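You operate a simulated robot arm through the tools that you are given. There is no shell and no other tool. Be economical: measure what you need, move in short steps, check, and stop when the job is done.

Carry out the task below with a simulated two-armed robot. There is one attempt and no reset: what you move stays moved.

## Task
Wipe up the spill on the ottoman top with the dish cloth and put it back.

It is judged by the outcome, as a careful person would: the job done as asked, and still so three seconds after it is handed in. It fails if anything else is knocked over, pushed out of place, dropped, spilled or broken. Flat cloth is picked up by pressing the open fingertips on it (5 to 10 N) and closing them slowly along it; thin cloth reads only 2 to 8 mm in the jaws.

## Robot
Two 7-joint arms with two-finger parallel grippers on one trunk, on a base that drives. Base frame: it is fixed to the floor where the robot stands at the start and does not move with it; the origin is under the middle of the robot, x ahead of it, y to its left, z up; the surface under the hand at the start is at about z = 0.45. Lengths are in m, angles in degrees, forces in N, time in s.
The left shoulder is at the start at [0.08, 0.131, 0.947], the right one opposite. With the tool pointing down near the work surface each hand reaches from about 0.1 to 0.78 m from the robot's upright axis, wherever it stands, measured 20 degrees to its own side. Payload 1.57 kg a hand.
The tool frame of a hand sits at the grasp point between the pads (the TCP): z along the fingers, y along the line on which they close. The tips reach 0.03 m beyond it. The gripper opens to 0.11 m. The fingers are 0.024 m wide and 0.012 m thick; the gripper's body (0.048 by 0.112 m) begins 0.078 m behind the TCP.
Orientation is told as [roll, pitch, yaw] about the base's x, y, z axes, in that order, counted from this pose: with the fingers straight down and closing along the base's y, the tool's x points along the base's -x, its y along +y and its z along -z.

## Interface
- The arms move only by the tool servo_tool. It takes "left_series", "right_series" or both (then of equal length, played together; a hand with none holds still); each is one flat list of numbers, 6 for each row, row after row: the shift along the tool's x, y, z in m, then the turn, a rotation vector about the tool's x, y, z in degrees. In form: [tx, ty, tz, rx, ry, rz, tx, ty, tz, rx, ry, rz, ...]. A call has 1 to 12 rows; each row shifts and turns the commanded pose from where the row before left it, along the tool's axes as they then stand. "left_claw" and "right_claw" are, for a hand that has rows, the gripper command, from -1 (fully open) to 1 (shut), values between in proportion, set as the call begins (left out, the last holds). A row lasts 0.2 s, in which the tool goes at most 0.05 m and 8.6 degrees; a call with a longer step from one row to the next is refused whole, and so is a gripper value outside its range. Where a pose cannot be reached the arm comes as near as it can. A force on the tool above 40 N (or 10 N above the force at the start of the call, whichever is more), or a blocked arm, ends the call early, and 0.2 s more pass. Each finger travels about 0.108 m/s and halts on what it meets, pressing with about 34 N; the grip force reading is that of the motor and also rises with nothing between the fingers. The clock runs only during rows and for 0.2 s after the last one: add rows that do not move to give the fingers time. It gives the time, the measured TCP pose, the force on the tool (base axes), the opening and the grip force at its end, in the units of the frame above (readings bear some noise), with the torque about the TCP (base axes, N m) and any sound that the robot's microphone picked up.
- Cameras (640 x 400 px; columns grow to the right, rows downward): "scene" is now at [-0.0578, -0.0173, 1.385]; the picture's right is [-0.19, -0.98, -0.00], its down [-0.75, 0.15, -0.65] and it looks along [0.64, -0.12, -0.76] (base axes); focal length 259 px, centre (320, 200). "left" rides on the left gripper at [0.07, -0.016, -0.141] in its tool frame; the picture's right is [0.23, 0.97, 0.00], its down [-0.86, 0.20, -0.48] and it looks along [-0.47, 0.11, 0.88] (tool axes); focal length 222 px, centre (320, 200). "right" rides on the right gripper at [0.07, 0.016, -0.141] in its tool frame; the picture's right is [-0.23, 0.97, 0.00], its down [-0.86, -0.20, -0.48] and it looks along [-0.47, -0.11, 0.88] (tool axes); focal length 222 px, centre (320, 200). There is no depth. A picture from a camera that has moved, and an enlarged one, comes with that camera's place and axes in the base frame and with its lens. The place of the scene camera against the robot may be out by one fixed shift of up to 0.018 m in any direction.
- snapshot(camera): a new picture of that camera. It takes no simulated time.
- drive_base(legs): drives the robot by 1 to 6 legs, each [ahead, left, turn to the left] in m, m and degrees, along the robot's own axes; the way and the turn of a leg run together, so that a leg with both is an arc; at most 1.5 m and 180 degrees a leg. The arms and the cameras ride along, it lands a little off, and it stops where it bumps. It gives what a move gives.
- turn_head(pan, tilt): turns the head with the scene camera to pan (to the left, within 109 degrees either way) and tilt (down, from -29 to 69), counted from straight ahead of the robot. It gives what a move gives.
- close_up(camera, box): a new picture of the part [left, top, right, bottom] of that camera's present view, enlarged. It takes no simulated time.
- job_done(): hands the job in; it is judged then, once.

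Work in short steps. Places have to be worked out from the pictures, the camera data and where the tool is seen: move nearer, look again, correct. Check each grasp and each placing, and mend what went wrong. You have 120 turns and 100 pictures in all, those below and enlarged ones among them. Open the grippers and draw the arms clear of the work before you hand the job in, unless the task says otherwise; then end with one line.

The tools are called as a command line: name --argument value ..., lists and objects as JSON in quotes. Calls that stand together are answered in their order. servo_tool: Moves the arms, as the interface text tells. Its arguments: {"type":"object","properties":{"left_series":{"type":"array","items":{"type":"number"}},"left_claw":{"type":"number"},"right_series":{"type":"array","items":{"type":"number"}},"right_claw":{"type":"number"}},"required":[]} The other tools are called the same way: drive_base (legs) drives the base; turn_head (pan, tilt) turns the head that bears the scene camera; snapshot (camera) takes a picture; close_up (camera, box) takes an enlarged picture of a part of a camera's view; job_done () hands the job in.

At the start:

```text
time: 0.0
left_position: [0.5917, -0.0944, 0.7236]
left_ee_rot: [0.0, 0.0, 0.0]
left_wrist_force: [0.0, 0.2, 0.4]
left_moment: [0.01, 0.02, 0.0]
left_opening: 0.11
left_grip_force: 0.1
right_position: [0.4258, -0.5198, 0.6635]
right_ee_rot: [0.0, -0.1, -0.1]
right_wrist_force: [0.6, 0.2, 0.1]
right_moment: [0.02, -0.03, 0.02]
right_opening: 0.11
right_grip_force: 0.0
robot x, y, heading: [-0.0001, 0.0027, -0.1]
head pan, tilt: [-11.0, 49.7]
```

scene: 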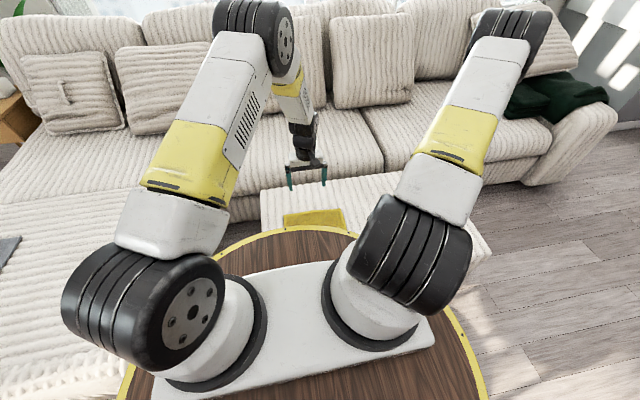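
right: 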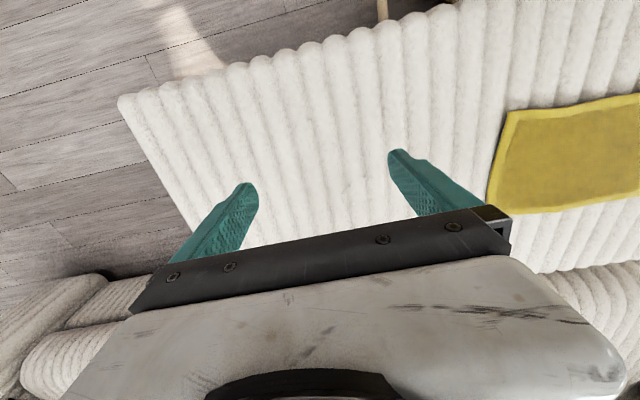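
left: 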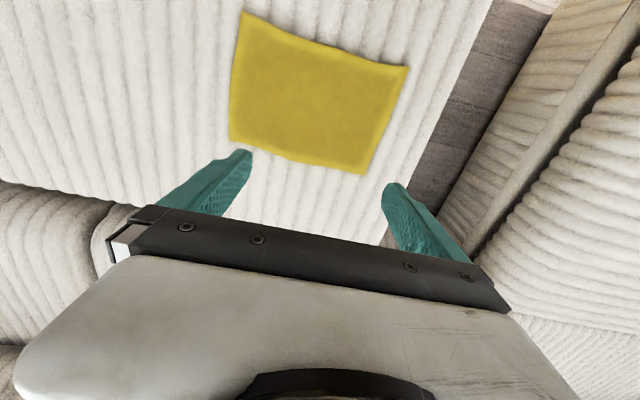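

The yellow cloth lies around x 0.47–0.66, y -0.25–0.02. No spill is visible yet, so I'll enlarge the views to find it.

close_up --camera "scene" --box '[240, 140, 500, 280]'

close_up --camera "right" --box '[100, 0, 640, 280]'

close_up --camera "left" --box '[0, 0, 560, 280]'

```text
2.46 times, centred on (370, 210) of scene
camera zoom: at [-0.0578, -0.0173, 1.385], right [-0.19, -0.98, 0.0], down [-0.75, 0.15, -0.65], along [0.64, -0.12, -0.76], focal length 638 px, centre (197, 175)
```

zoom: 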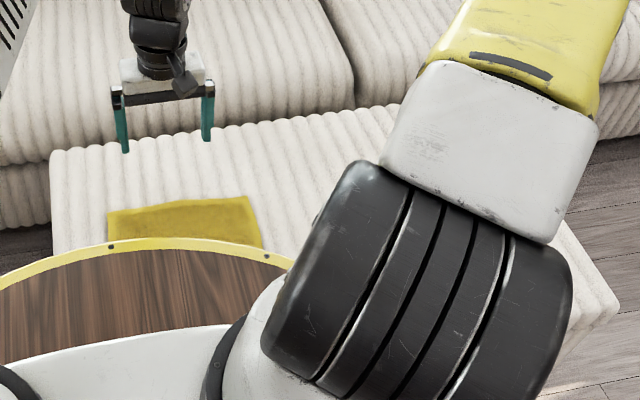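

```text
1.19 times, centred on (370, 140) of right
camera zoom: at [0.3572, -0.5039, 0.8075], right [0.23, 0.97, 0.0], down [0.86, -0.2, 0.48], along [0.47, -0.11, -0.88], focal length 263 px, centre (261, 271)
```

zoom: 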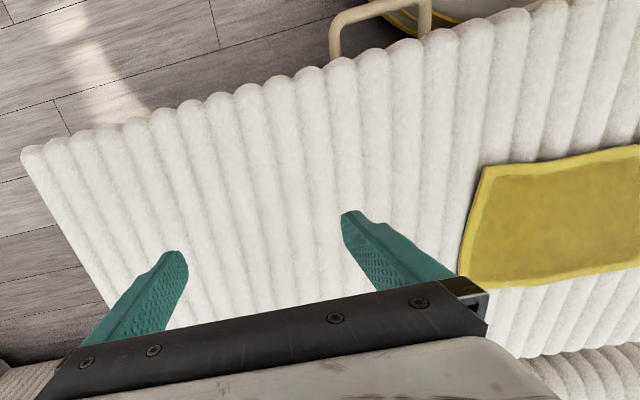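

```text
1.14 times, centred on (280, 140) of left
camera zoom: at [0.5221, -0.1117, 0.8641], right [-0.23, 0.97, 0.0], down [0.86, 0.2, 0.48], along [0.47, 0.11, -0.88], focal length 254 px, centre (366, 269)
```

zoom: 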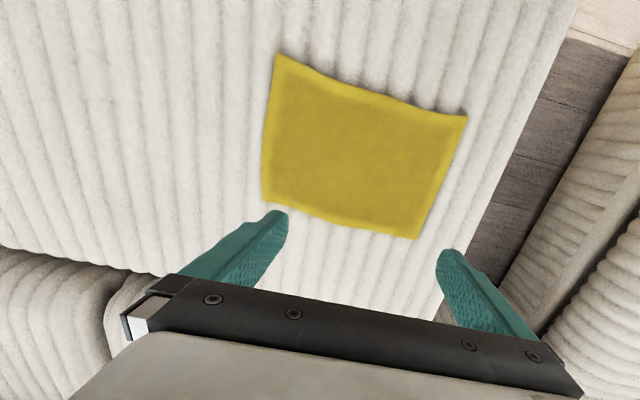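

The right hand and elbow hide the right part of the ottoman. I'll raise the right hand and look again.

servo_tool --right_series '[0, 0, -0.04, 0, 0, 0, 0, 0, -0.04, 0, 0, 0, 0, 0, -0.04, 0, 0, 0, 0.03, 0, -0.03, 0, 0, 0, 0.03, 0, -0.03, 0, 0, 0]'

snapshot --camera "right"

snapshot --camera "scene"

```text
time: 1.2
left_position: [0.5916, -0.0948, 0.7238]
left_ee_rot: [0.1, 0.0, 0.0]
left_wrist_force: [0.7, 0.6, 0.3]
left_moment: [-0.01, 0.02, 0.02]
left_opening: 0.11
left_grip_force: 0.1
right_position: [0.3665, -0.5204, 0.8421]
right_ee_rot: [-0.1, 0.0, 0.0]
right_wrist_force: [-0.4, -0.3, 0.0]
right_moment: [0.0, 0.0, 0.0]
right_opening: 0.1099
right_grip_force: 0.1
robot x, y, heading: [-0.0003, 0.0014, -0.1]
head pan, tilt: [-11.0, 49.7]
```

```text
93 pictures are left
camera right: at [0.2966, -0.5036, 0.9867], right [0.23, 0.97, 0.0], down [0.86, -0.2, 0.48], along [0.47, -0.11, -0.88], focal length 222 px, centre (320, 200)
```

right: 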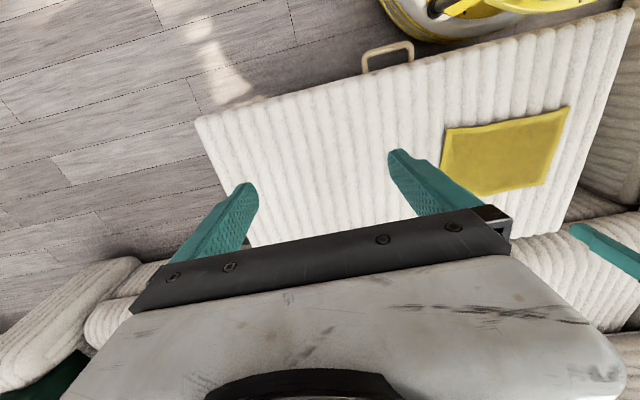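

```text
92 pictures are left
camera scene: at [-0.0573, -0.0174, 1.3851], right [-0.19, -0.98, 0.0], down [-0.75, 0.15, -0.65], along [0.64, -0.12, -0.76], focal length 259 px, centre (320, 200)
```

scene: 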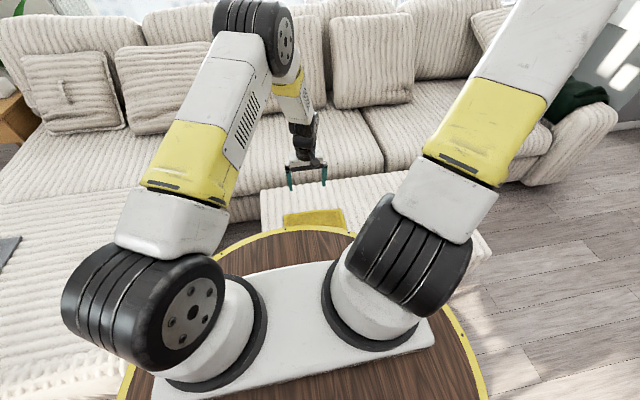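

The far-right part of the ottoman is still hidden. I'll carry the right hand forward at this height to see it.

servo_tool --right_series '[-0.045, 0, 0, 0, 0, 0, -0.045, 0, 0, 0, 0, 0, -0.045, 0, 0, 0, 0, 0, -0.045, 0, 0, 0, 0, 0, -0.045, 0, 0, 0, 0, 0]'

snapshot --camera "right"

```text
time: 2.4
left_position: [0.5909, -0.0945, 0.7244]
left_ee_rot: [0.1, 0.0, 0.0]
left_wrist_force: [-0.6, -0.6, 0.0]
left_moment: [-0.01, -0.01, -0.01]
left_opening: 0.1099
left_grip_force: 0.1
right_position: [0.592, -0.5202, 0.847]
right_ee_rot: [-0.1, 0.0, 0.0]
right_wrist_force: [-0.9, -0.3, -0.2]
right_moment: [0.02, -0.03, 0.01]
right_opening: 0.1103
right_grip_force: 0.1
robot x, y, heading: [-0.001, -0.0002, 0.2]
head pan, tilt: [-11.0, 49.7]
```

```text
91 pictures are left
camera right: at [0.522, -0.504, 0.9895], right [0.23, 0.97, 0.0], down [0.86, -0.2, 0.48], along [0.47, -0.11, -0.88], focal length 222 px, centre (320, 200)
```

right: 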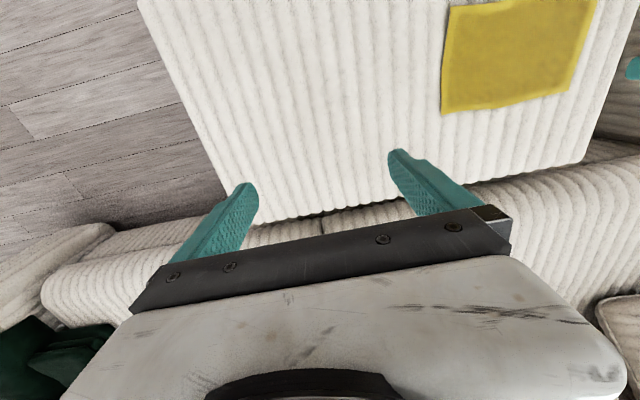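

This whole top looks clean, so I'll look around the robot with the head.

turn_head --pan 60 --tilt 40

snapshot --camera "scene"

turn_head --pan -70 --tilt 40

snapshot --camera "scene"

```text
time: 3.8
left_position: [0.5909, -0.0945, 0.7231]
left_ee_rot: [0.0, 0.0, 0.0]
left_wrist_force: [0.8, 1.3, -0.1]
left_moment: [0.0, 0.0, -0.04]
left_opening: 0.1099
left_grip_force: 0.1
right_position: [0.5918, -0.5202, 0.8468]
right_ee_rot: [-0.1, 0.0, 0.0]
right_wrist_force: [0.9, -0.4, 0.2]
right_moment: [-0.03, 0.02, 0.0]
right_opening: 0.11
right_grip_force: 0.1
robot x, y, heading: [-0.0001, -0.0029, -0.1]
head pan, tilt: [60.0, 40.0]
```

```text
90 pictures are left
camera scene: at [-0.0911, 0.071, 1.3988], right [0.87, -0.5, 0.0], down [-0.32, -0.56, -0.77], along [0.38, 0.66, -0.64], focal length 259 px, centre (320, 200)
```

scene: 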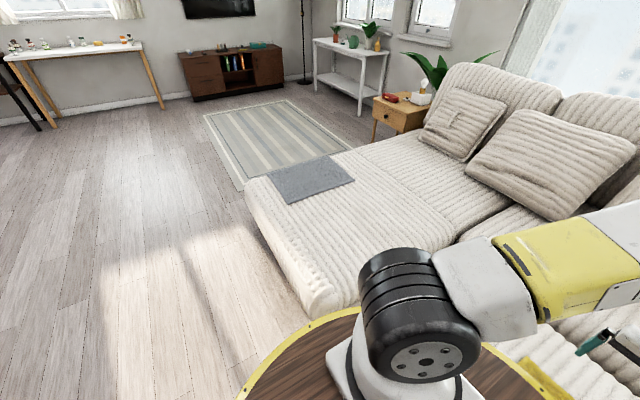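

```text
time: 5.9
left_position: [0.5916, -0.0948, 0.7245]
left_ee_rot: [0.0, 0.0, 0.0]
left_wrist_force: [-0.6, 0.0, -0.2]
left_moment: [-0.02, -0.01, -0.02]
left_opening: 0.11
left_grip_force: 0.1
right_position: [0.5908, -0.5211, 0.8465]
right_ee_rot: [0.1, -0.1, 0.0]
right_wrist_force: [-0.2, 0.5, 0.0]
right_moment: [0.01, 0.0, 0.0]
right_opening: 0.1101
right_grip_force: 0.0
robot x, y, heading: [-0.0005, -0.0032, -0.1]
head pan, tilt: [-70.0, 40.0]
```

```text
89 pictures are left
camera scene: at [-0.1045, -0.0824, 1.3988], right [-0.94, -0.34, 0.0], down [-0.22, 0.6, -0.77], along [0.26, -0.72, -0.64], focal length 259 px, centre (320, 200)
```

scene: 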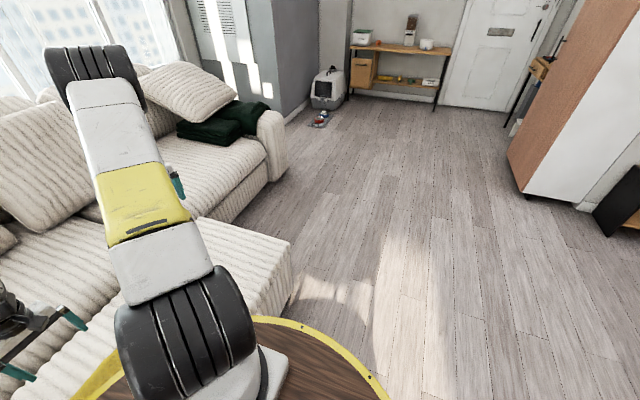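

No other spill candidates around. I'll take enlarged views of the ottoman top to look for a faint puddle.

close_up --camera "right" --box '[130, 0, 450, 220]'

close_up --camera "left" --box '[0, 0, 250, 200]'

close_up --camera "right" --box '[400, 0, 640, 200]'

```text
1.82 times, centred on (290, 110) of right
camera zoom: at [0.5217, -0.504, 0.9892], right [0.23, 0.97, 0.0], down [0.86, -0.2, 0.48], along [0.47, -0.11, -0.88], focal length 404 px, centre (374, 364)
```

zoom: 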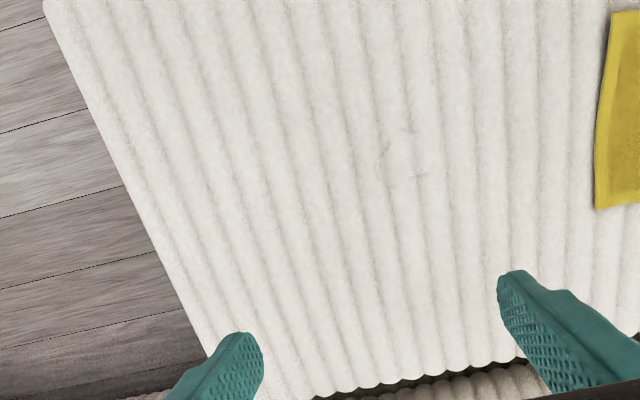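

```text
2.00 times, centred on (125, 100) of left
camera zoom: at [0.5221, -0.1117, 0.8641], right [-0.23, 0.97, 0.0], down [0.86, 0.2, 0.48], along [0.47, 0.11, -0.88], focal length 444 px, centre (710, 400)
```

zoom: 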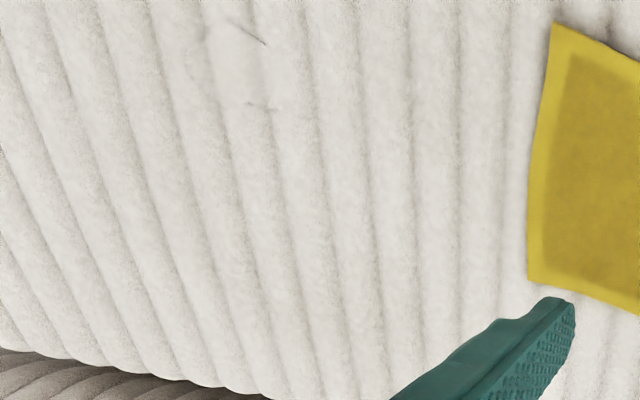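

```text
2.00 times, centred on (520, 100) of right
camera zoom: at [0.5217, -0.504, 0.9892], right [0.23, 0.97, 0.0], down [0.86, -0.2, 0.48], along [0.47, -0.11, -0.88], focal length 444 px, centre (-80, 400)
```

zoom: 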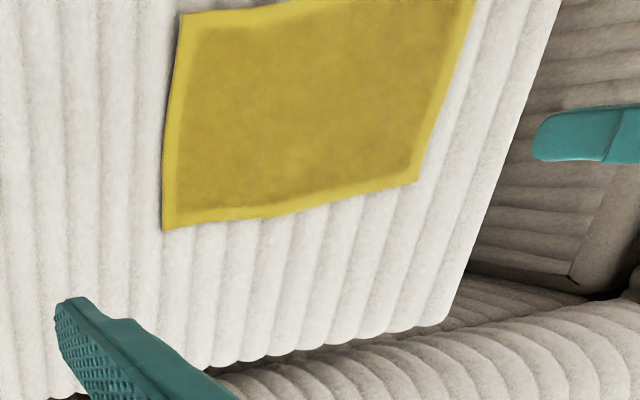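

A faint whitish patch breaks the ribs at about x 0.543, y -0.471; both cameras agree on that spot. I'll lower the right hand for a closer look.

servo_tool --right_series '[0, 0, 0.045, 0, 0, 0, 0, 0, 0.045, 0, 0, 0, 0, 0, 0.045, 0, 0, 0, 0, 0, 0.045, 0, 0, 0]'

close_up --camera "right" --box '[200, 0, 440, 150]'

snapshot --camera "right"

```text
time: 6.9
left_position: [0.5912, -0.0945, 0.724]
left_ee_rot: [0.0, 0.0, 0.0]
left_wrist_force: [0.6, 0.0, -0.7]
left_moment: [0.0, 0.0, -0.02]
left_opening: 0.1099
left_grip_force: 0.0
right_position: [0.5934, -0.5191, 0.6662]
right_ee_rot: [-0.1, -0.1, 0.0]
right_wrist_force: [-0.3, 0.5, 0.0]
right_moment: [-0.06, 0.01, 0.02]
right_opening: 0.1101
right_grip_force: 0.1
robot x, y, heading: [-0.0011, 0.0002, -0.3]
head pan, tilt: [-70.0, 40.0]
```

```text
2.67 times, centred on (320, 75) of right
camera zoom: at [0.5232, -0.5027, 0.8091], right [0.23, 0.97, 0.0], down [0.85, -0.2, 0.48], along [0.47, -0.11, -0.88], focal length 592 px, centre (320, 533)
```

zoom: 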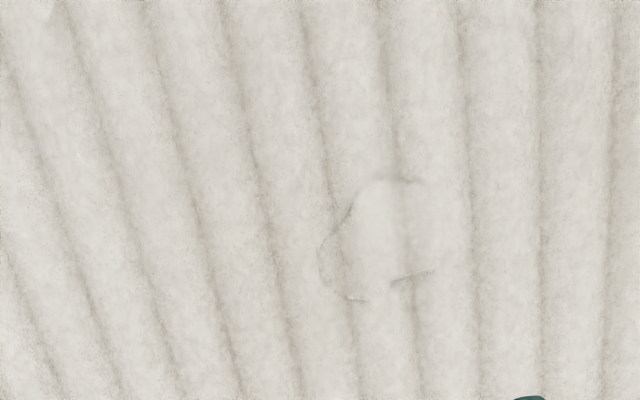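

```text
84 pictures are left
camera right: at [0.5232, -0.5027, 0.8091], right [0.23, 0.97, 0.0], down [0.85, -0.2, 0.48], along [0.47, -0.11, -0.88], focal length 222 px, centre (320, 200)
```

right: 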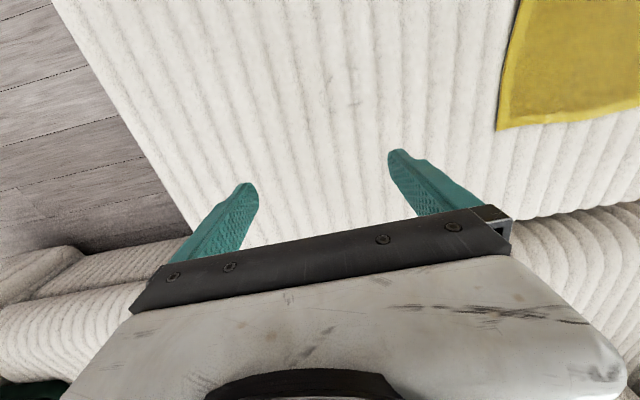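

The spill is a clear puddle, x 0.52–0.575, y -0.51 to -0.43. The plan is to pinch the cloth's right edge and drag it flat over the spill with the right hand, then drag it back with the left hand. First I clear the left hand and bring the right hand above the cloth's right edge, partly open.

servo_tool --left_series '[0, 0.045, -0.01, 0, 0, 0, 0, 0.045, -0.01, 0, 0, 0, 0, 0.045, -0.01, 0, 0, 0, 0, 0.045, -0.01, 0, 0, 0, 0, 0.045, -0.01, 0, 0, 0, 0, 0, 0, 0, 0, 0, 0, 0, 0, 0, 0, 0, 0, 0, 0, 0, 0, 0]' --right_series '[0.006, 0.04, 0, 0, 0, 0, 0.006, 0.04, 0, 0, 0, 0, 0.006, 0.04, 0, 0, 0, 0, 0.005, 0.04, 0, 0, 0, 0, 0.005, 0.04, 0, 0, 0, 0, 0.005, 0.04, 0, 0, 0, 0, 0.005, 0.04, 0.02, 0, 0, 0, 0, 0.034, 0.02, 0, 0, 0]' --right_claw 0.09

snapshot --camera "right"

turn_head --pan -20 --tilt 50

snapshot --camera "scene"

```text
time: 8.7
left_position: [0.5929, 0.1294, 0.773]
left_ee_rot: [-0.1, 0.0, 0.1]
left_wrist_force: [0.2, -1.0, -0.2]
left_moment: [0.02, 0.0, -0.01]
left_opening: 0.1099
left_grip_force: 0.1
right_position: [0.553, -0.2031, 0.6255]
right_ee_rot: [0.1, 0.0, -0.1]
right_wrist_force: [-0.2, 0.4, -0.2]
right_moment: [-0.01, -0.03, 0.01]
right_opening: 0.0503
right_grip_force: 0.1
robot x, y, heading: [0.0023, -0.0004, 0.0]
head pan, tilt: [-70.0, 40.0]
```

```text
83 pictures are left
camera right: at [0.4836, -0.1873, 0.7674], right [0.23, 0.97, 0.0], down [0.85, -0.2, 0.48], along [0.47, -0.11, -0.88], focal length 222 px, centre (320, 200)
```

right: 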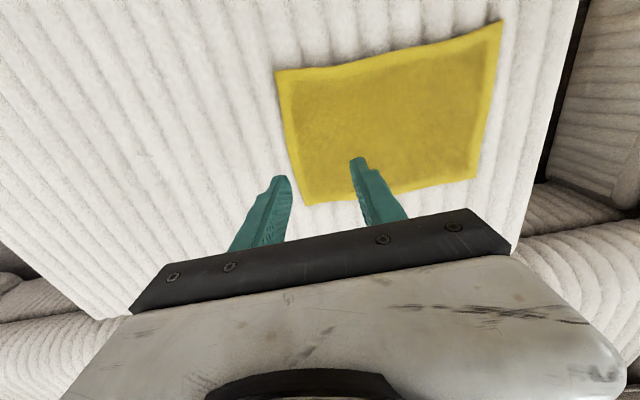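

```text
time: 9.9
left_position: [0.5934, 0.1301, 0.7722]
left_ee_rot: [0.0, 0.0, 0.0]
left_wrist_force: [0.0, -0.2, -0.4]
left_moment: [0.02, 0.0, -0.03]
left_opening: 0.11
left_grip_force: 0.1
right_position: [0.5537, -0.2035, 0.6252]
right_ee_rot: [0.0, -0.1, 0.0]
right_wrist_force: [0.3, 0.7, -0.6]
right_moment: [-0.01, 0.03, 0.03]
right_opening: 0.0503
right_grip_force: 0.2
robot x, y, heading: [0.0004, 0.0028, -0.0]
head pan, tilt: [-20.0, 50.0]
```

```text
82 pictures are left
camera scene: at [-0.0613, -0.0288, 1.3846], right [-0.34, -0.94, 0.0], down [-0.72, 0.26, -0.64], along [0.6, -0.22, -0.77], focal length 259 px, centre (320, 200)
```

scene: 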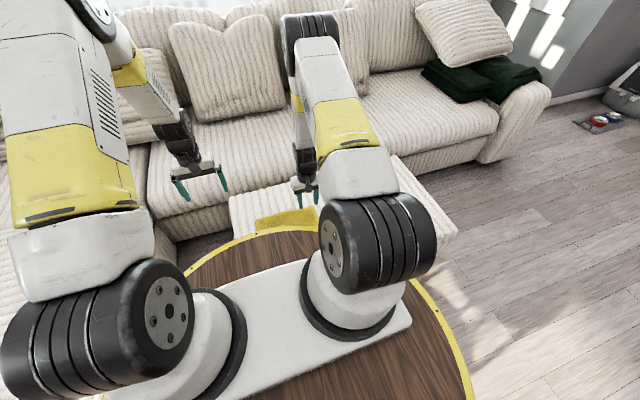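

The cloth edge at x 0.553 is at y≈-0.245, and the fingers will land just inside it. I descend to just above the cloth.

servo_tool --right_series '[0, 0.002, 0.04, 0, 0, 0, 0, 0.002, 0.04, 0, 0, 0, 0, 0, 0.03, 0, 0, 0, 0, 0, 0.015, 0, 0, 0]'

snapshot --camera "right"

```text
time: 10.9
left_position: [0.5926, 0.1291, 0.7739]
left_ee_rot: [0.1, 0.0, -0.1]
left_wrist_force: [-0.6, -0.6, -0.2]
left_moment: [-0.01, -0.02, -0.01]
left_opening: 0.1099
left_grip_force: 0.1
right_position: [0.5523, -0.2007, 0.5002]
right_ee_rot: [0.0, 0.0, -0.1]
right_wrist_force: [-1.2, -0.2, 0.0]
right_moment: [0.01, 0.0, 0.01]
right_opening: 0.0503
right_grip_force: 0.0
robot x, y, heading: [-0.0034, -0.002, 0.1]
head pan, tilt: [-20.0, 50.0]
```

```text
81 pictures are left
camera right: at [0.4827, -0.185, 0.6426], right [0.23, 0.97, 0.0], down [0.85, -0.2, 0.48], along [0.47, -0.11, -0.88], focal length 222 px, centre (320, 200)
```

right: 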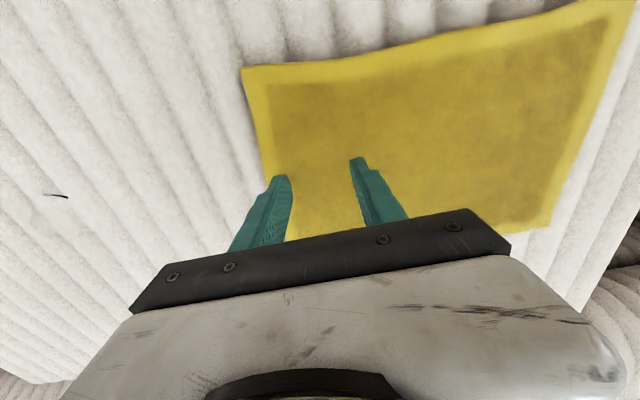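

The right finger is right at the edge, so I shift 6 mm inward and step down onto the cloth.

servo_tool --right_series '[0, 0.007, 0.005, 0, 0, 0, 0, 0, 0.005, 0, 0, 0, 0, 0, 0.004, 0, 0, 0, 0, 0, 0.003, 0, 0, 0, 0, 0, 0.001, 0, 0, 0]'

```text
time: 12.1
left_position: [0.5929, 0.1295, 0.7745]
left_ee_rot: [0.0, 0.0, 0.0]
left_wrist_force: [0.1, 0.1, 0.3]
left_moment: [0.0, 0.0, 0.0]
left_opening: 0.11
left_grip_force: 0.1
right_position: [0.5541, -0.1946, 0.4832]
right_ee_rot: [0.0, 0.0, 0.0]
right_wrist_force: [-1.3, 0.0, 8.6]
right_moment: [-0.04, 0.05, 0.0]
right_opening: 0.0502
right_grip_force: 0.1
robot x, y, heading: [-0.003, -0.0015, 0.1]
head pan, tilt: [-20.0, 50.0]
```

Contact at 8.6 N. I close slowly, in steps.

servo_tool --right_series '[0, 0, 0, 0, 0, 0]' --right_claw 0.3

servo_tool --right_series '[0, 0, 0, 0, 0, 0]' --right_claw 0.5

servo_tool --right_series '[0, 0, 0, 0, 0, 0]' --right_claw 0.7

servo_tool --right_series '[0, 0, 0, 0, 0, 0, 0, 0, 0, 0, 0, 0]' --right_claw 1.0

snapshot --camera "right"

```text
time: 12.5
left_position: [0.5926, 0.1295, 0.7732]
left_ee_rot: [0.0, 0.0, 0.0]
left_wrist_force: [0.3, 0.1, -0.4]
left_moment: [0.03, -0.02, 0.01]
left_opening: 0.1098
left_grip_force: 0.1
right_position: [0.5557, -0.1962, 0.484]
right_ee_rot: [0.1, 0.0, 0.0]
right_wrist_force: [0.6, -0.8, 8.9]
right_moment: [-0.04, 0.02, 0.02]
right_opening: 0.0358
right_grip_force: 0.1
robot x, y, heading: [0.0035, 0.0, -0.2]
head pan, tilt: [-20.0, 50.0]
```

```text
time: 12.9
left_position: [0.5936, 0.129, 0.7732]
left_ee_rot: [0.0, 0.0, 0.0]
left_wrist_force: [-0.6, 0.1, 1.3]
left_moment: [0.0, 0.02, 0.04]
left_opening: 0.1102
left_grip_force: 0.0
right_position: [0.5533, -0.1951, 0.4842]
right_ee_rot: [0.0, 0.0, 0.0]
right_wrist_force: [1.1, 0.1, 9.3]
right_moment: [-0.03, -0.01, 0.02]
right_opening: 0.0234
right_grip_force: 0.2
robot x, y, heading: [-0.0001, -0.0017, -0.1]
head pan, tilt: [-20.0, 50.0]
```

```text
time: 13.3
left_position: [0.5933, 0.1293, 0.7734]
left_ee_rot: [0.0, 0.0, 0.1]
left_wrist_force: [0.3, 1.0, -1.2]
left_moment: [-0.01, 0.02, 0.03]
left_opening: 0.11
left_grip_force: 0.2
right_position: [0.5541, -0.1951, 0.4828]
right_ee_rot: [0.1, 0.1, 0.0]
right_wrist_force: [0.6, 0.4, 9.9]
right_moment: [0.03, -0.03, 0.0]
right_opening: 0.0124
right_grip_force: 0.0
robot x, y, heading: [-0.0023, 0.0013, -0.0]
head pan, tilt: [-20.0, 50.0]
```

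```text
time: 13.9
left_position: [0.5928, 0.1293, 0.7736]
left_ee_rot: [0.0, 0.0, 0.0]
left_wrist_force: [0.4, 0.5, -0.4]
left_moment: [-0.03, -0.01, -0.02]
left_opening: 0.11
left_grip_force: 0.1
right_position: [0.5538, -0.1944, 0.4833]
right_ee_rot: [-0.1, 0.0, 0.1]
right_wrist_force: [-0.3, 2.9, 9.2]
right_moment: [0.08, -0.01, -0.04]
right_opening: 0.0049
right_grip_force: 25.3
robot x, y, heading: [0.0053, -0.0003, 0.2]
head pan, tilt: [-20.0, 50.0]
```

```text
80 pictures are left
camera right: at [0.484, -0.1785, 0.6254], right [0.23, 0.97, 0.0], down [0.86, -0.2, 0.48], along [0.47, -0.11, -0.88], focal length 222 px, centre (320, 200)
```

right: 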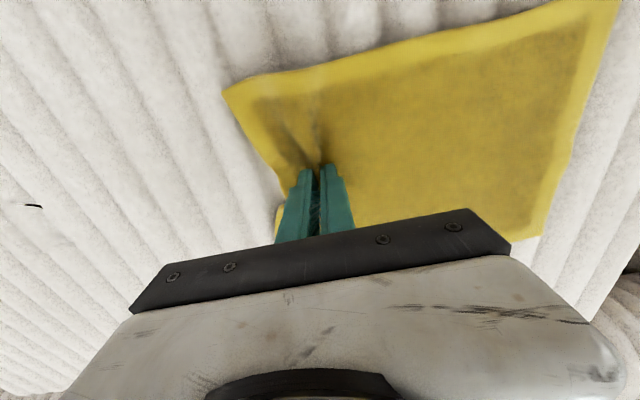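

Gripped at 4.9 mm. I ease up slightly and drag right.

servo_tool --right_series '[0, 0, -0.004, 0, 0, 0, 0, -0.02, 0, 0, 0, 0, 0, -0.02, 0, 0, 0, 0, 0, -0.02, 0, 0, 0, 0, 0, -0.02, 0, 0, 0, 0, 0, -0.02, 0, 0, 0, 0, 0, -0.02, 0, 0, 0, 0, 0, -0.02, 0, 0, 0, 0]'

snapshot --camera "right"

snapshot --camera "left"

```text
time: 15.7
left_position: [0.5924, 0.1291, 0.7753]
left_ee_rot: [0.0, 0.0, 0.0]
left_wrist_force: [-0.1, 0.7, 0.9]
left_moment: [0.01, 0.02, -0.01]
left_opening: 0.1098
left_grip_force: 0.1
right_position: [0.5525, -0.3356, 0.4852]
right_ee_rot: [0.0, 0.0, 0.0]
right_wrist_force: [0.4, 0.2, -0.8]
right_moment: [-0.02, 0.03, 0.01]
right_opening: 0.0046
right_grip_force: 25.3
robot x, y, heading: [0.0001, 0.0014, -0.1]
head pan, tilt: [-20.0, 50.0]
```

```text
79 pictures are left
camera right: at [0.4835, -0.3193, 0.6281], right [0.23, 0.97, 0.0], down [0.86, -0.2, 0.48], along [0.47, -0.11, -0.88], focal length 222 px, centre (320, 200)
```

right: 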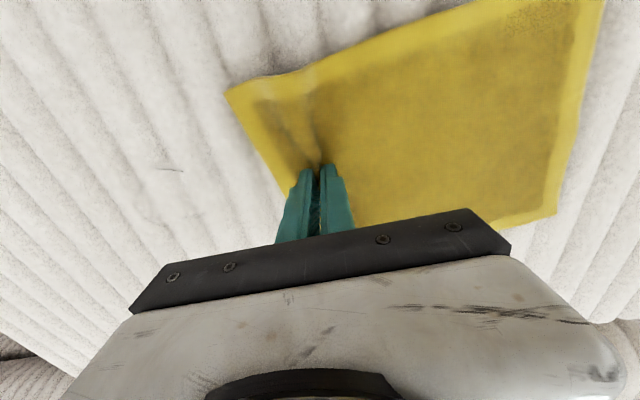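

```text
78 pictures are left
camera left: at [0.5239, 0.1123, 0.9142], right [-0.23, 0.97, 0.0], down [0.86, 0.2, 0.48], along [0.47, 0.11, -0.88], focal length 222 px, centre (320, 200)
```

left: 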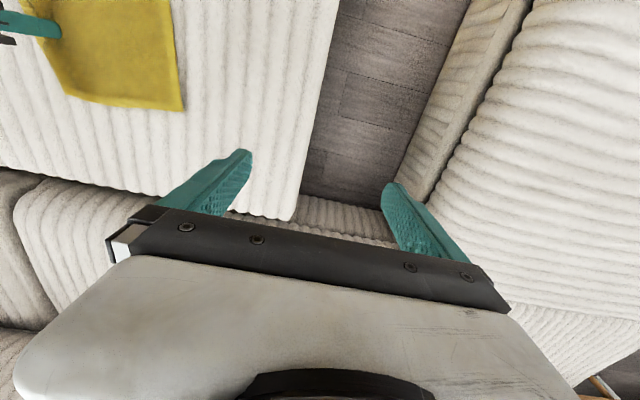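

The cloth slides flat. I drag on across the spill with a light press.

servo_tool --right_series '[0, -0.02, 0.003, 0, 0, 0, 0, -0.02, 0, 0, 0, 0, 0, -0.02, 0, 0, 0, 0, 0, -0.02, 0, 0, 0, 0, 0, -0.02, 0, 0, 0, 0, 0, -0.02, 0, 0, 0, 0, 0, -0.02, 0, 0, 0, 0, 0, -0.02, 0, 0, 0, 0, 0, -0.02, 0, 0, 0, 0, 0, -0.02, 0, 0, 0, 0]'

snapshot --camera "right"

```text
time: 17.9
left_position: [0.5936, 0.1288, 0.7736]
left_ee_rot: [0.1, 0.0, 0.0]
left_wrist_force: [0.4, 0.0, -0.2]
left_moment: [-0.01, 0.04, 0.0]
left_opening: 0.11
left_grip_force: 0.1
right_position: [0.5539, -0.5361, 0.4836]
right_ee_rot: [0.0, 0.2, 0.0]
right_wrist_force: [-1.3, 2.8, 6.2]
right_moment: [0.04, 0.0, -0.01]
right_opening: 0.0045
right_grip_force: 25.4
robot x, y, heading: [0.0016, -0.0001, -0.1]
head pan, tilt: [-20.0, 50.0]
```

```text
77 pictures are left
camera right: at [0.4843, -0.5187, 0.6258], right [0.23, 0.97, 0.0], down [0.86, -0.2, 0.48], along [0.47, -0.11, -0.88], focal length 222 px, centre (320, 200)
```

right: 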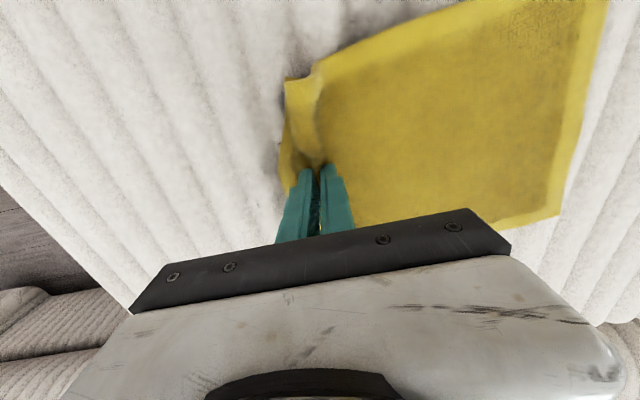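

The spill is now under the cloth. I rub over the puddle with the held cloth in a few strokes at light pressure, ending with a rightward pull.

servo_tool --right_series '[0.02, 0.02, 0.001, 0, 0, 0, 0, 0.03, 0, 0, 0, 0, 0, 0.03, 0, 0, 0, 0, 0, 0.03, 0, 0, 0, 0, -0.02, 0.01, 0, 0, 0, 0, 0, -0.03, 0, 0, 0, 0, 0, -0.03, 0, 0, 0, 0, 0, -0.03, 0, 0, 0, 0, -0.025, 0, 0, 0, 0, 0, 0, 0.03, 0, 0, 0, 0, 0, 0.03, 0, 0, 0, 0, 0, 0.03, 0, 0, 0, 0]'

servo_tool --right_series '[0.01, 0, 0, 0, 0, 0, 0, -0.03, 0, 0, 0, 0, 0, -0.03, 0, 0, 0, 0, 0, -0.03, 0, 0, 0, 0, 0.03, 0, 0, 0, 0, 0, 0, 0.03, 0, 0, 0, 0, 0, 0.03, 0, 0, 0, 0, 0, 0.03, 0, 0, 0, 0, -0.015, 0, 0, 0, 0, 0, 0, -0.03, 0, 0, 0, 0, 0, -0.03, 0, 0, 0, 0, 0, -0.03, 0, 0, 0, 0]'

snapshot --camera "right"

```text
time: 19.1
left_position: [0.5926, 0.1295, 0.774]
left_ee_rot: [0.0, 0.0, -0.2]
left_wrist_force: [-0.6, 0.1, 0.6]
left_moment: [0.03, 0.0, -0.01]
left_opening: 0.1099
left_grip_force: 0.0
right_position: [0.5485, -0.4191, 0.4824]
right_ee_rot: [-0.1, 0.5, -0.1]
right_wrist_force: [-5.0, 3.3, 16.9]
right_moment: [0.08, 0.12, 0.01]
right_opening: 0.0047
right_grip_force: 25.0
robot x, y, heading: [-0.0006, 0.0025, -0.1]
head pan, tilt: [-20.0, 50.0]
stopped in row 6 (right hand): the force on the tool passed its limit at 41 N (the readings are from after the stop); the commanded pose is now the measured one
```

```text
time: 21.1
left_position: [0.5921, 0.1284, 0.7734]
left_ee_rot: [0.0, 0.0, -0.1]
left_wrist_force: [0.7, 0.4, 0.8]
left_moment: [0.01, 0.01, 0.01]
left_opening: 0.11
left_grip_force: 0.1
right_position: [0.5098, -0.4211, 0.4822]
right_ee_rot: [-0.1, 0.9, -0.1]
right_wrist_force: [-5.6, 3.1, 19.6]
right_moment: [0.05, 0.16, 0.01]
right_opening: 0.0047
right_grip_force: 24.9
robot x, y, heading: [-0.0031, -0.0018, -0.1]
head pan, tilt: [-20.0, 50.0]
stopped in row 9 (right hand): the force on the tool passed its limit at 51 N (the readings are from after the stop); the commanded pose is now the measured one
```

```text
76 pictures are left
camera right: at [0.4425, -0.4048, 0.6261], right [0.23, 0.97, -0.01], down [0.86, -0.2, 0.47], along [0.45, -0.11, -0.89], focal length 222 px, centre (320, 200)
```

right: 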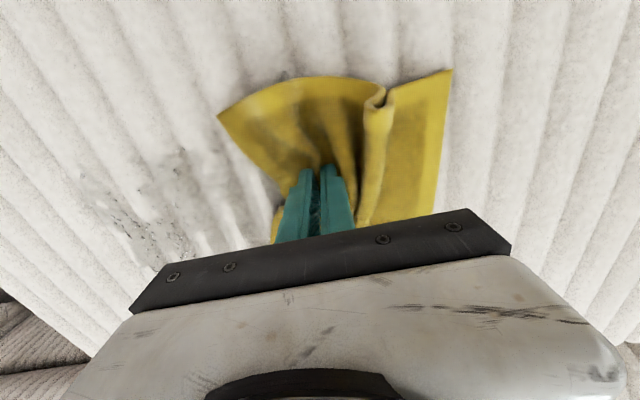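

The pressure rose when pushing and the cloth bunched, and residue speckles show to the right. I lift the cloth up and look at the spill area.

servo_tool --right_series '[0, 0.02, -0.04, 0, 0, 0, 0.02, 0.03, -0.035, 0, 0, 0, 0.02, 0.03, -0.035, 0, 0, 0, 0, 0, -0.04, 0, 0, 0, 0, 0, -0.04, 0, 0, 0]'

snapshot --camera "right"

close_up --camera "right" --box '[60, 40, 300, 240]'

```text
refused: row 2 steps farther than a row can; nothing moved
```

```text
75 pictures are left
camera right: at [0.4425, -0.4048, 0.6261], right [0.23, 0.97, -0.01], down [0.86, -0.2, 0.47], along [0.45, -0.11, -0.89], focal length 222 px, centre (320, 200)
```

right: 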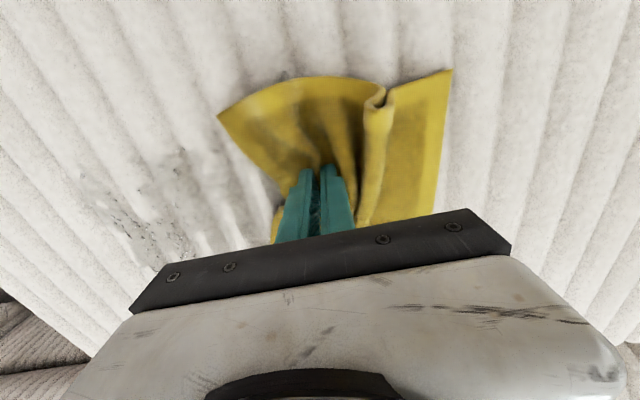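

```text
2.00 times, centred on (180, 140) of right
camera zoom: at [0.4425, -0.4048, 0.6261], right [0.23, 0.97, -0.01], down [0.86, -0.2, 0.47], along [0.45, -0.11, -0.89], focal length 444 px, centre (600, 320)
```

zoom: 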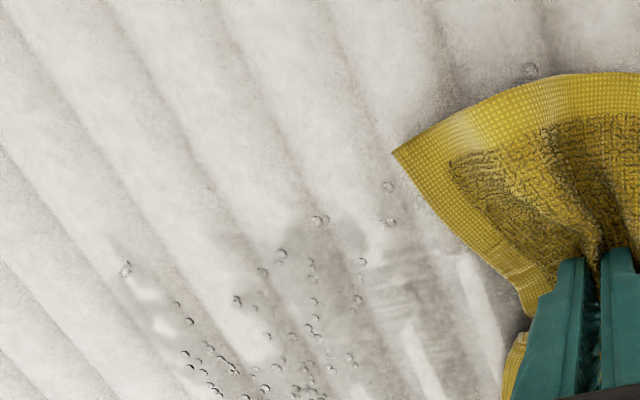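

The puddle has broken into small droplets spread to the right. I lift the cloth clear to survey them.

servo_tool --right_series '[0, 0.01, -0.04, 0, 0, 0, 0, 0.02, -0.04, 0, 0, 0, 0, 0.02, -0.04, 0, 0, 0, 0, 0.02, -0.04, 0, 0, 0, 0, 0.02, -0.04, 0, 0, 0]'

snapshot --camera "right"

close_up --camera "right" --box '[60, 40, 380, 240]'

```text
time: 22.3
left_position: [0.5934, 0.1274, 0.7727]
left_ee_rot: [0.0, 0.1, 0.0]
left_wrist_force: [-0.6, 0.5, -0.2]
left_moment: [-0.01, -0.01, -0.03]
left_opening: 0.1097
left_grip_force: 0.0
right_position: [0.5142, -0.3304, 0.6827]
right_ee_rot: [-0.1, 1.1, -0.2]
right_wrist_force: [-0.3, -0.2, -0.5]
right_moment: [0.04, 0.0, 0.03]
right_opening: 0.0044
right_grip_force: 25.1
robot x, y, heading: [0.0013, 0.0003, -0.2]
head pan, tilt: [-20.0, 50.0]
```

```text
73 pictures are left
camera right: at [0.4466, -0.3141, 0.826], right [0.23, 0.97, -0.01], down [0.86, -0.2, 0.46], along [0.45, -0.11, -0.89], focal length 222 px, centre (320, 200)
```

right: 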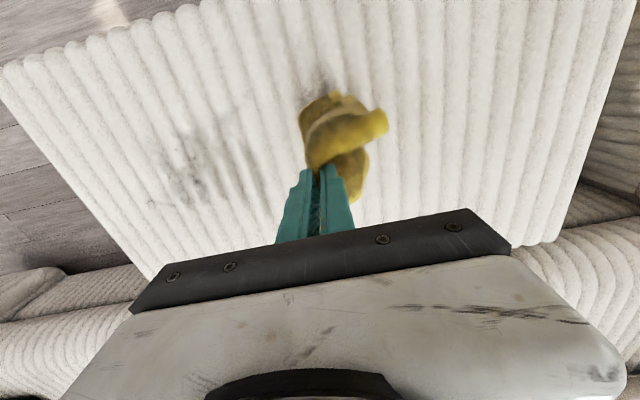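

```text
2.00 times, centred on (220, 140) of right
camera zoom: at [0.4466, -0.3141, 0.826], right [0.23, 0.97, -0.01], down [0.86, -0.2, 0.46], along [0.45, -0.11, -0.89], focal length 444 px, centre (520, 320)
```

zoom: 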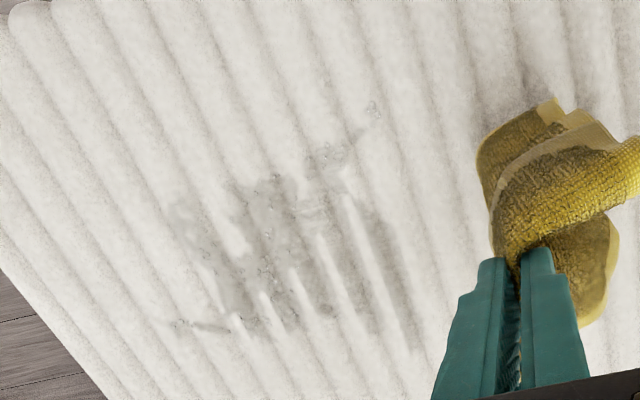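

Residue covers roughly x 0.43–0.6, y -0.69 to -0.43, partly beyond my reach from here. I raise the cloth, then back the base off a little and shift right.

servo_tool --right_series '[0, 0, -0.04, 0, 0, 0, 0, 0, -0.04, 0, 0, 0, 0, 0, -0.03, 0, 0, 0]'

drive_base --legs '[[-0.1, 0, 0], [0, -0.25, 0]]'

snapshot --camera "right"

snapshot --camera "left"

```text
time: 23.1
left_position: [0.593, 0.1276, 0.7734]
left_ee_rot: [0.0, 0.0, -0.1]
left_wrist_force: [0.5, -0.2, 0.7]
left_moment: [-0.01, 0.04, 0.05]
left_opening: 0.1099
left_grip_force: 0.1
right_position: [0.5134, -0.332, 0.7917]
right_ee_rot: [-0.2, 0.8, -0.2]
right_wrist_force: [0.1, -0.5, -0.8]
right_moment: [0.0, 0.02, 0.03]
right_opening: 0.0046
right_grip_force: 24.6
robot x, y, heading: [-0.0, -0.0001, -0.0]
head pan, tilt: [-20.0, 50.0]
```

```text
time: 25.7
left_position: [0.4924, -0.1254, 0.7722]
left_ee_rot: [-0.1, 0.0, -0.1]
left_wrist_force: [0.1, -0.5, 0.3]
left_moment: [0.03, -0.01, -0.03]
left_opening: 0.1102
left_grip_force: 0.1
right_position: [0.4143, -0.5859, 0.7914]
right_ee_rot: [-0.1, 0.9, -0.1]
right_wrist_force: [-0.5, -1.1, 0.0]
right_moment: [-0.03, 0.01, 0.02]
right_opening: 0.0045
right_grip_force: 25.2
robot x, y, heading: [-0.0984, -0.2538, -0.2]
head pan, tilt: [-20.0, 50.0]
```

```text
71 pictures are left
camera right: at [0.3466, -0.5688, 0.9351], right [0.23, 0.97, -0.01], down [0.86, -0.2, 0.47], along [0.45, -0.11, -0.89], focal length 222 px, centre (320, 200)
```

right: 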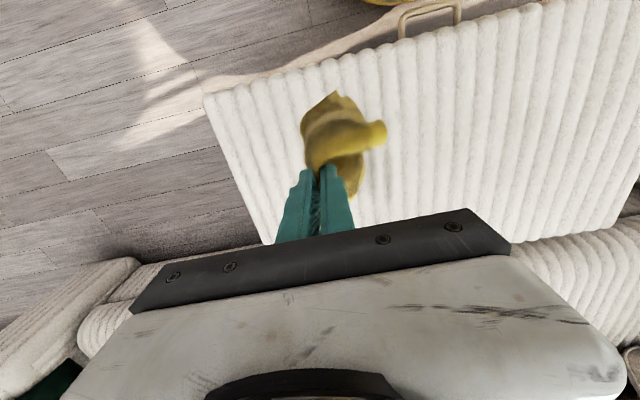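

```text
70 pictures are left
camera left: at [0.4231, -0.1424, 0.9142], right [-0.23, 0.97, 0.0], down [0.86, 0.2, 0.48], along [0.47, 0.11, -0.88], focal length 222 px, centre (320, 200)
```

left: 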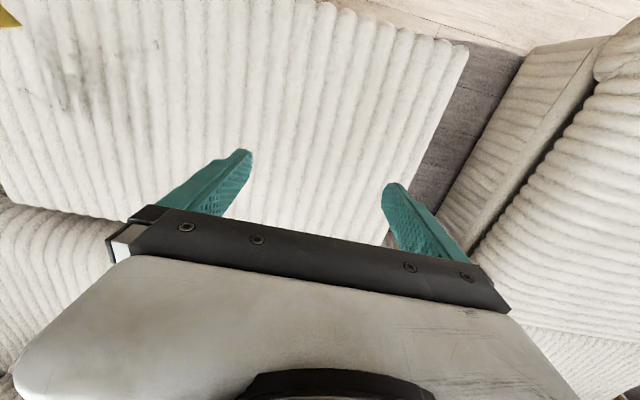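

The left camera sees the residue from the side; I enlarge that.

close_up --camera "left" --box '[0, 0, 240, 180]'

```text
2.22 times, centred on (120, 90) of left
camera zoom: at [0.4231, -0.1424, 0.9142], right [-0.23, 0.97, 0.0], down [0.86, 0.2, 0.48], along [0.47, 0.11, -0.88], focal length 494 px, centre (764, 444)
```

zoom: 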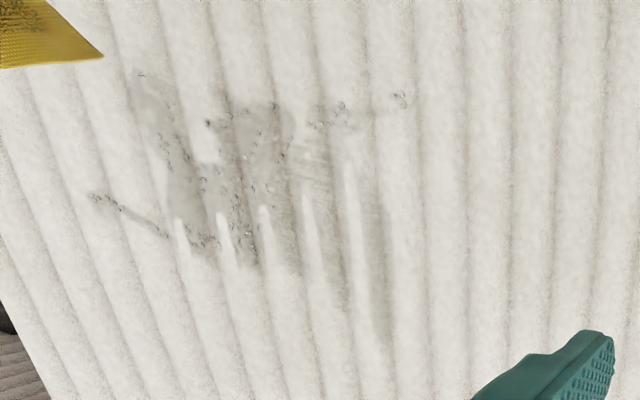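

Residue spans x 0.43–0.63, y -0.69 to -0.42. I'll move the hanging cloth over the right end, then lay it down moving left so strokes go inward.

servo_tool --right_series '[-0.03, -0.025, 0.01, 0, -0.9, 0, -0.03, -0.025, 0.01, 0, 0, 0, -0.03, -0.025, 0.01, 0, 0, 0, -0.03, -0.02, 0.01, 0, 0, 0, 0, 0, 0.02, 0, 0, 0, 0, 0, 0.02, 0, 0, 0]'

snapshot --camera "left"

turn_head --pan -30 --tilt 45

snapshot --camera "scene"

```text
time: 27.1
left_position: [0.4923, -0.125, 0.774]
left_ee_rot: [0.0, 0.1, 0.0]
left_wrist_force: [-0.6, 0.2, -0.1]
left_moment: [0.0, -0.01, -0.02]
left_opening: 0.11
left_grip_force: 0.1
right_position: [0.5353, -0.6803, 0.7109]
right_ee_rot: [-0.1, 0.0, -0.1]
right_wrist_force: [-0.3, -0.2, 0.0]
right_moment: [-0.02, 0.0, 0.0]
right_opening: 0.0046
right_grip_force: 24.7
robot x, y, heading: [-0.1012, -0.2572, -0.3]
head pan, tilt: [-20.0, 50.0]
```

```text
68 pictures are left
camera left: at [0.423, -0.1424, 0.9143], right [-0.23, 0.97, 0.0], down [0.86, 0.2, 0.48], along [0.47, 0.11, -0.88], focal length 222 px, centre (320, 200)
```

left: 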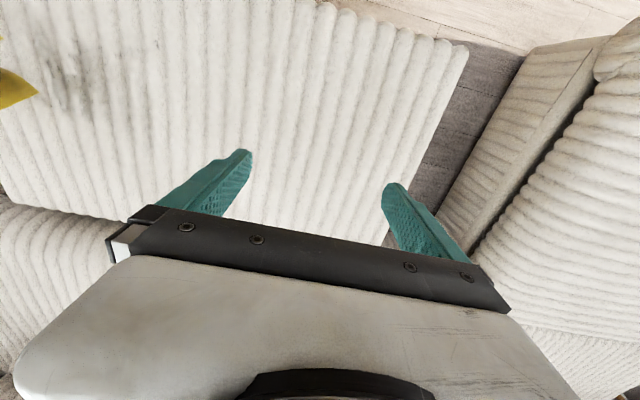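

```text
time: 27.8
left_position: [0.4922, -0.1264, 0.7734]
left_ee_rot: [0.0, 0.0, 0.0]
left_wrist_force: [-0.5, -0.5, 0.0]
left_moment: [-0.03, 0.0, -0.02]
left_opening: 0.1099
left_grip_force: 0.1
right_position: [0.535, -0.68, 0.7107]
right_ee_rot: [-0.1, 0.0, -0.1]
right_wrist_force: [-0.7, 1.2, 0.1]
right_moment: [-0.06, -0.01, -0.01]
right_opening: 0.0046
right_grip_force: 24.3
robot x, y, heading: [-0.1, -0.2546, -0.2]
head pan, tilt: [-30.0, 45.0]
```

```text
67 pictures are left
camera scene: at [-0.1641, -0.2976, 1.3915], right [-0.5, -0.87, 0.0], down [-0.61, 0.35, -0.71], along [0.61, -0.35, -0.71], focal length 259 px, centre (320, 200)
```

scene: 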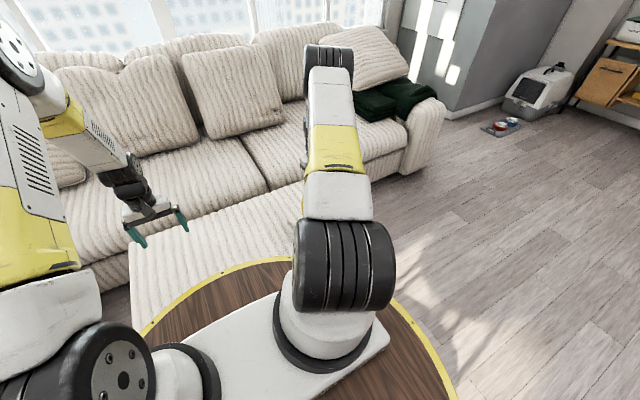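

I lower diagonally to the left, laying the cloth over the wet area.

servo_tool --right_series '[0, 0, 0.03, 0, 0, 0, 0, 0.024, 0.018, 0, 0, 0, 0, 0.024, 0.018, 0, 0, 0, 0, 0.024, 0.018, 0, 0, 0, 0, 0.024, 0.018, 0, 0, 0, 0, 0.024, 0.018, 0, 0, 0, 0, 0.024, 0.018, 0, 0, 0, 0, 0.024, 0.018, 0, 0, 0, 0, 0.024, 0.018, 0, 0, 0, 0, 0.024, 0.018, 0, 0, 0, 0, 0.024, 0.018, 0, 0, 0]'

snapshot --camera "right"

snapshot --camera "left"

```text
time: 30.2
left_position: [0.4919, -0.1255, 0.7736]
left_ee_rot: [0.0, 0.0, 0.0]
left_wrist_force: [0.3, 0.2, 0.6]
left_moment: [-0.01, 0.03, -0.03]
left_opening: 0.11
left_grip_force: 0.1
right_position: [0.5333, -0.4418, 0.5028]
right_ee_rot: [-0.1, 0.0, -0.1]
right_wrist_force: [0.0, -0.7, -0.2]
right_moment: [0.01, -0.02, 0.0]
right_opening: 0.0046
right_grip_force: 25.5
robot x, y, heading: [-0.1009, -0.253, -0.2]
head pan, tilt: [-30.0, 45.0]
```

```text
66 pictures are left
camera right: at [0.4639, -0.4258, 0.6446], right [0.23, 0.97, 0.0], down [0.85, -0.2, 0.48], along [0.47, -0.11, -0.88], focal length 222 px, centre (320, 200)
```

right: 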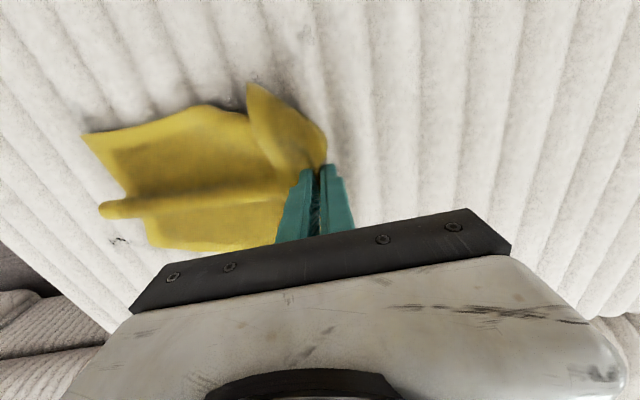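

```text
65 pictures are left
camera left: at [0.4231, -0.1427, 0.9143], right [-0.23, 0.97, 0.0], down [0.86, 0.2, 0.48], along [0.47, 0.11, -0.88], focal length 222 px, centre (320, 200)
```

left: 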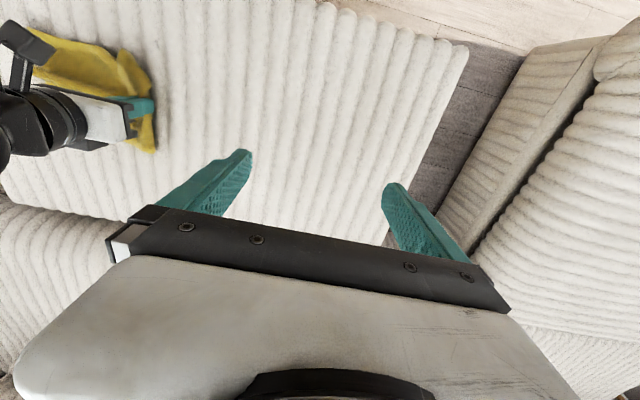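

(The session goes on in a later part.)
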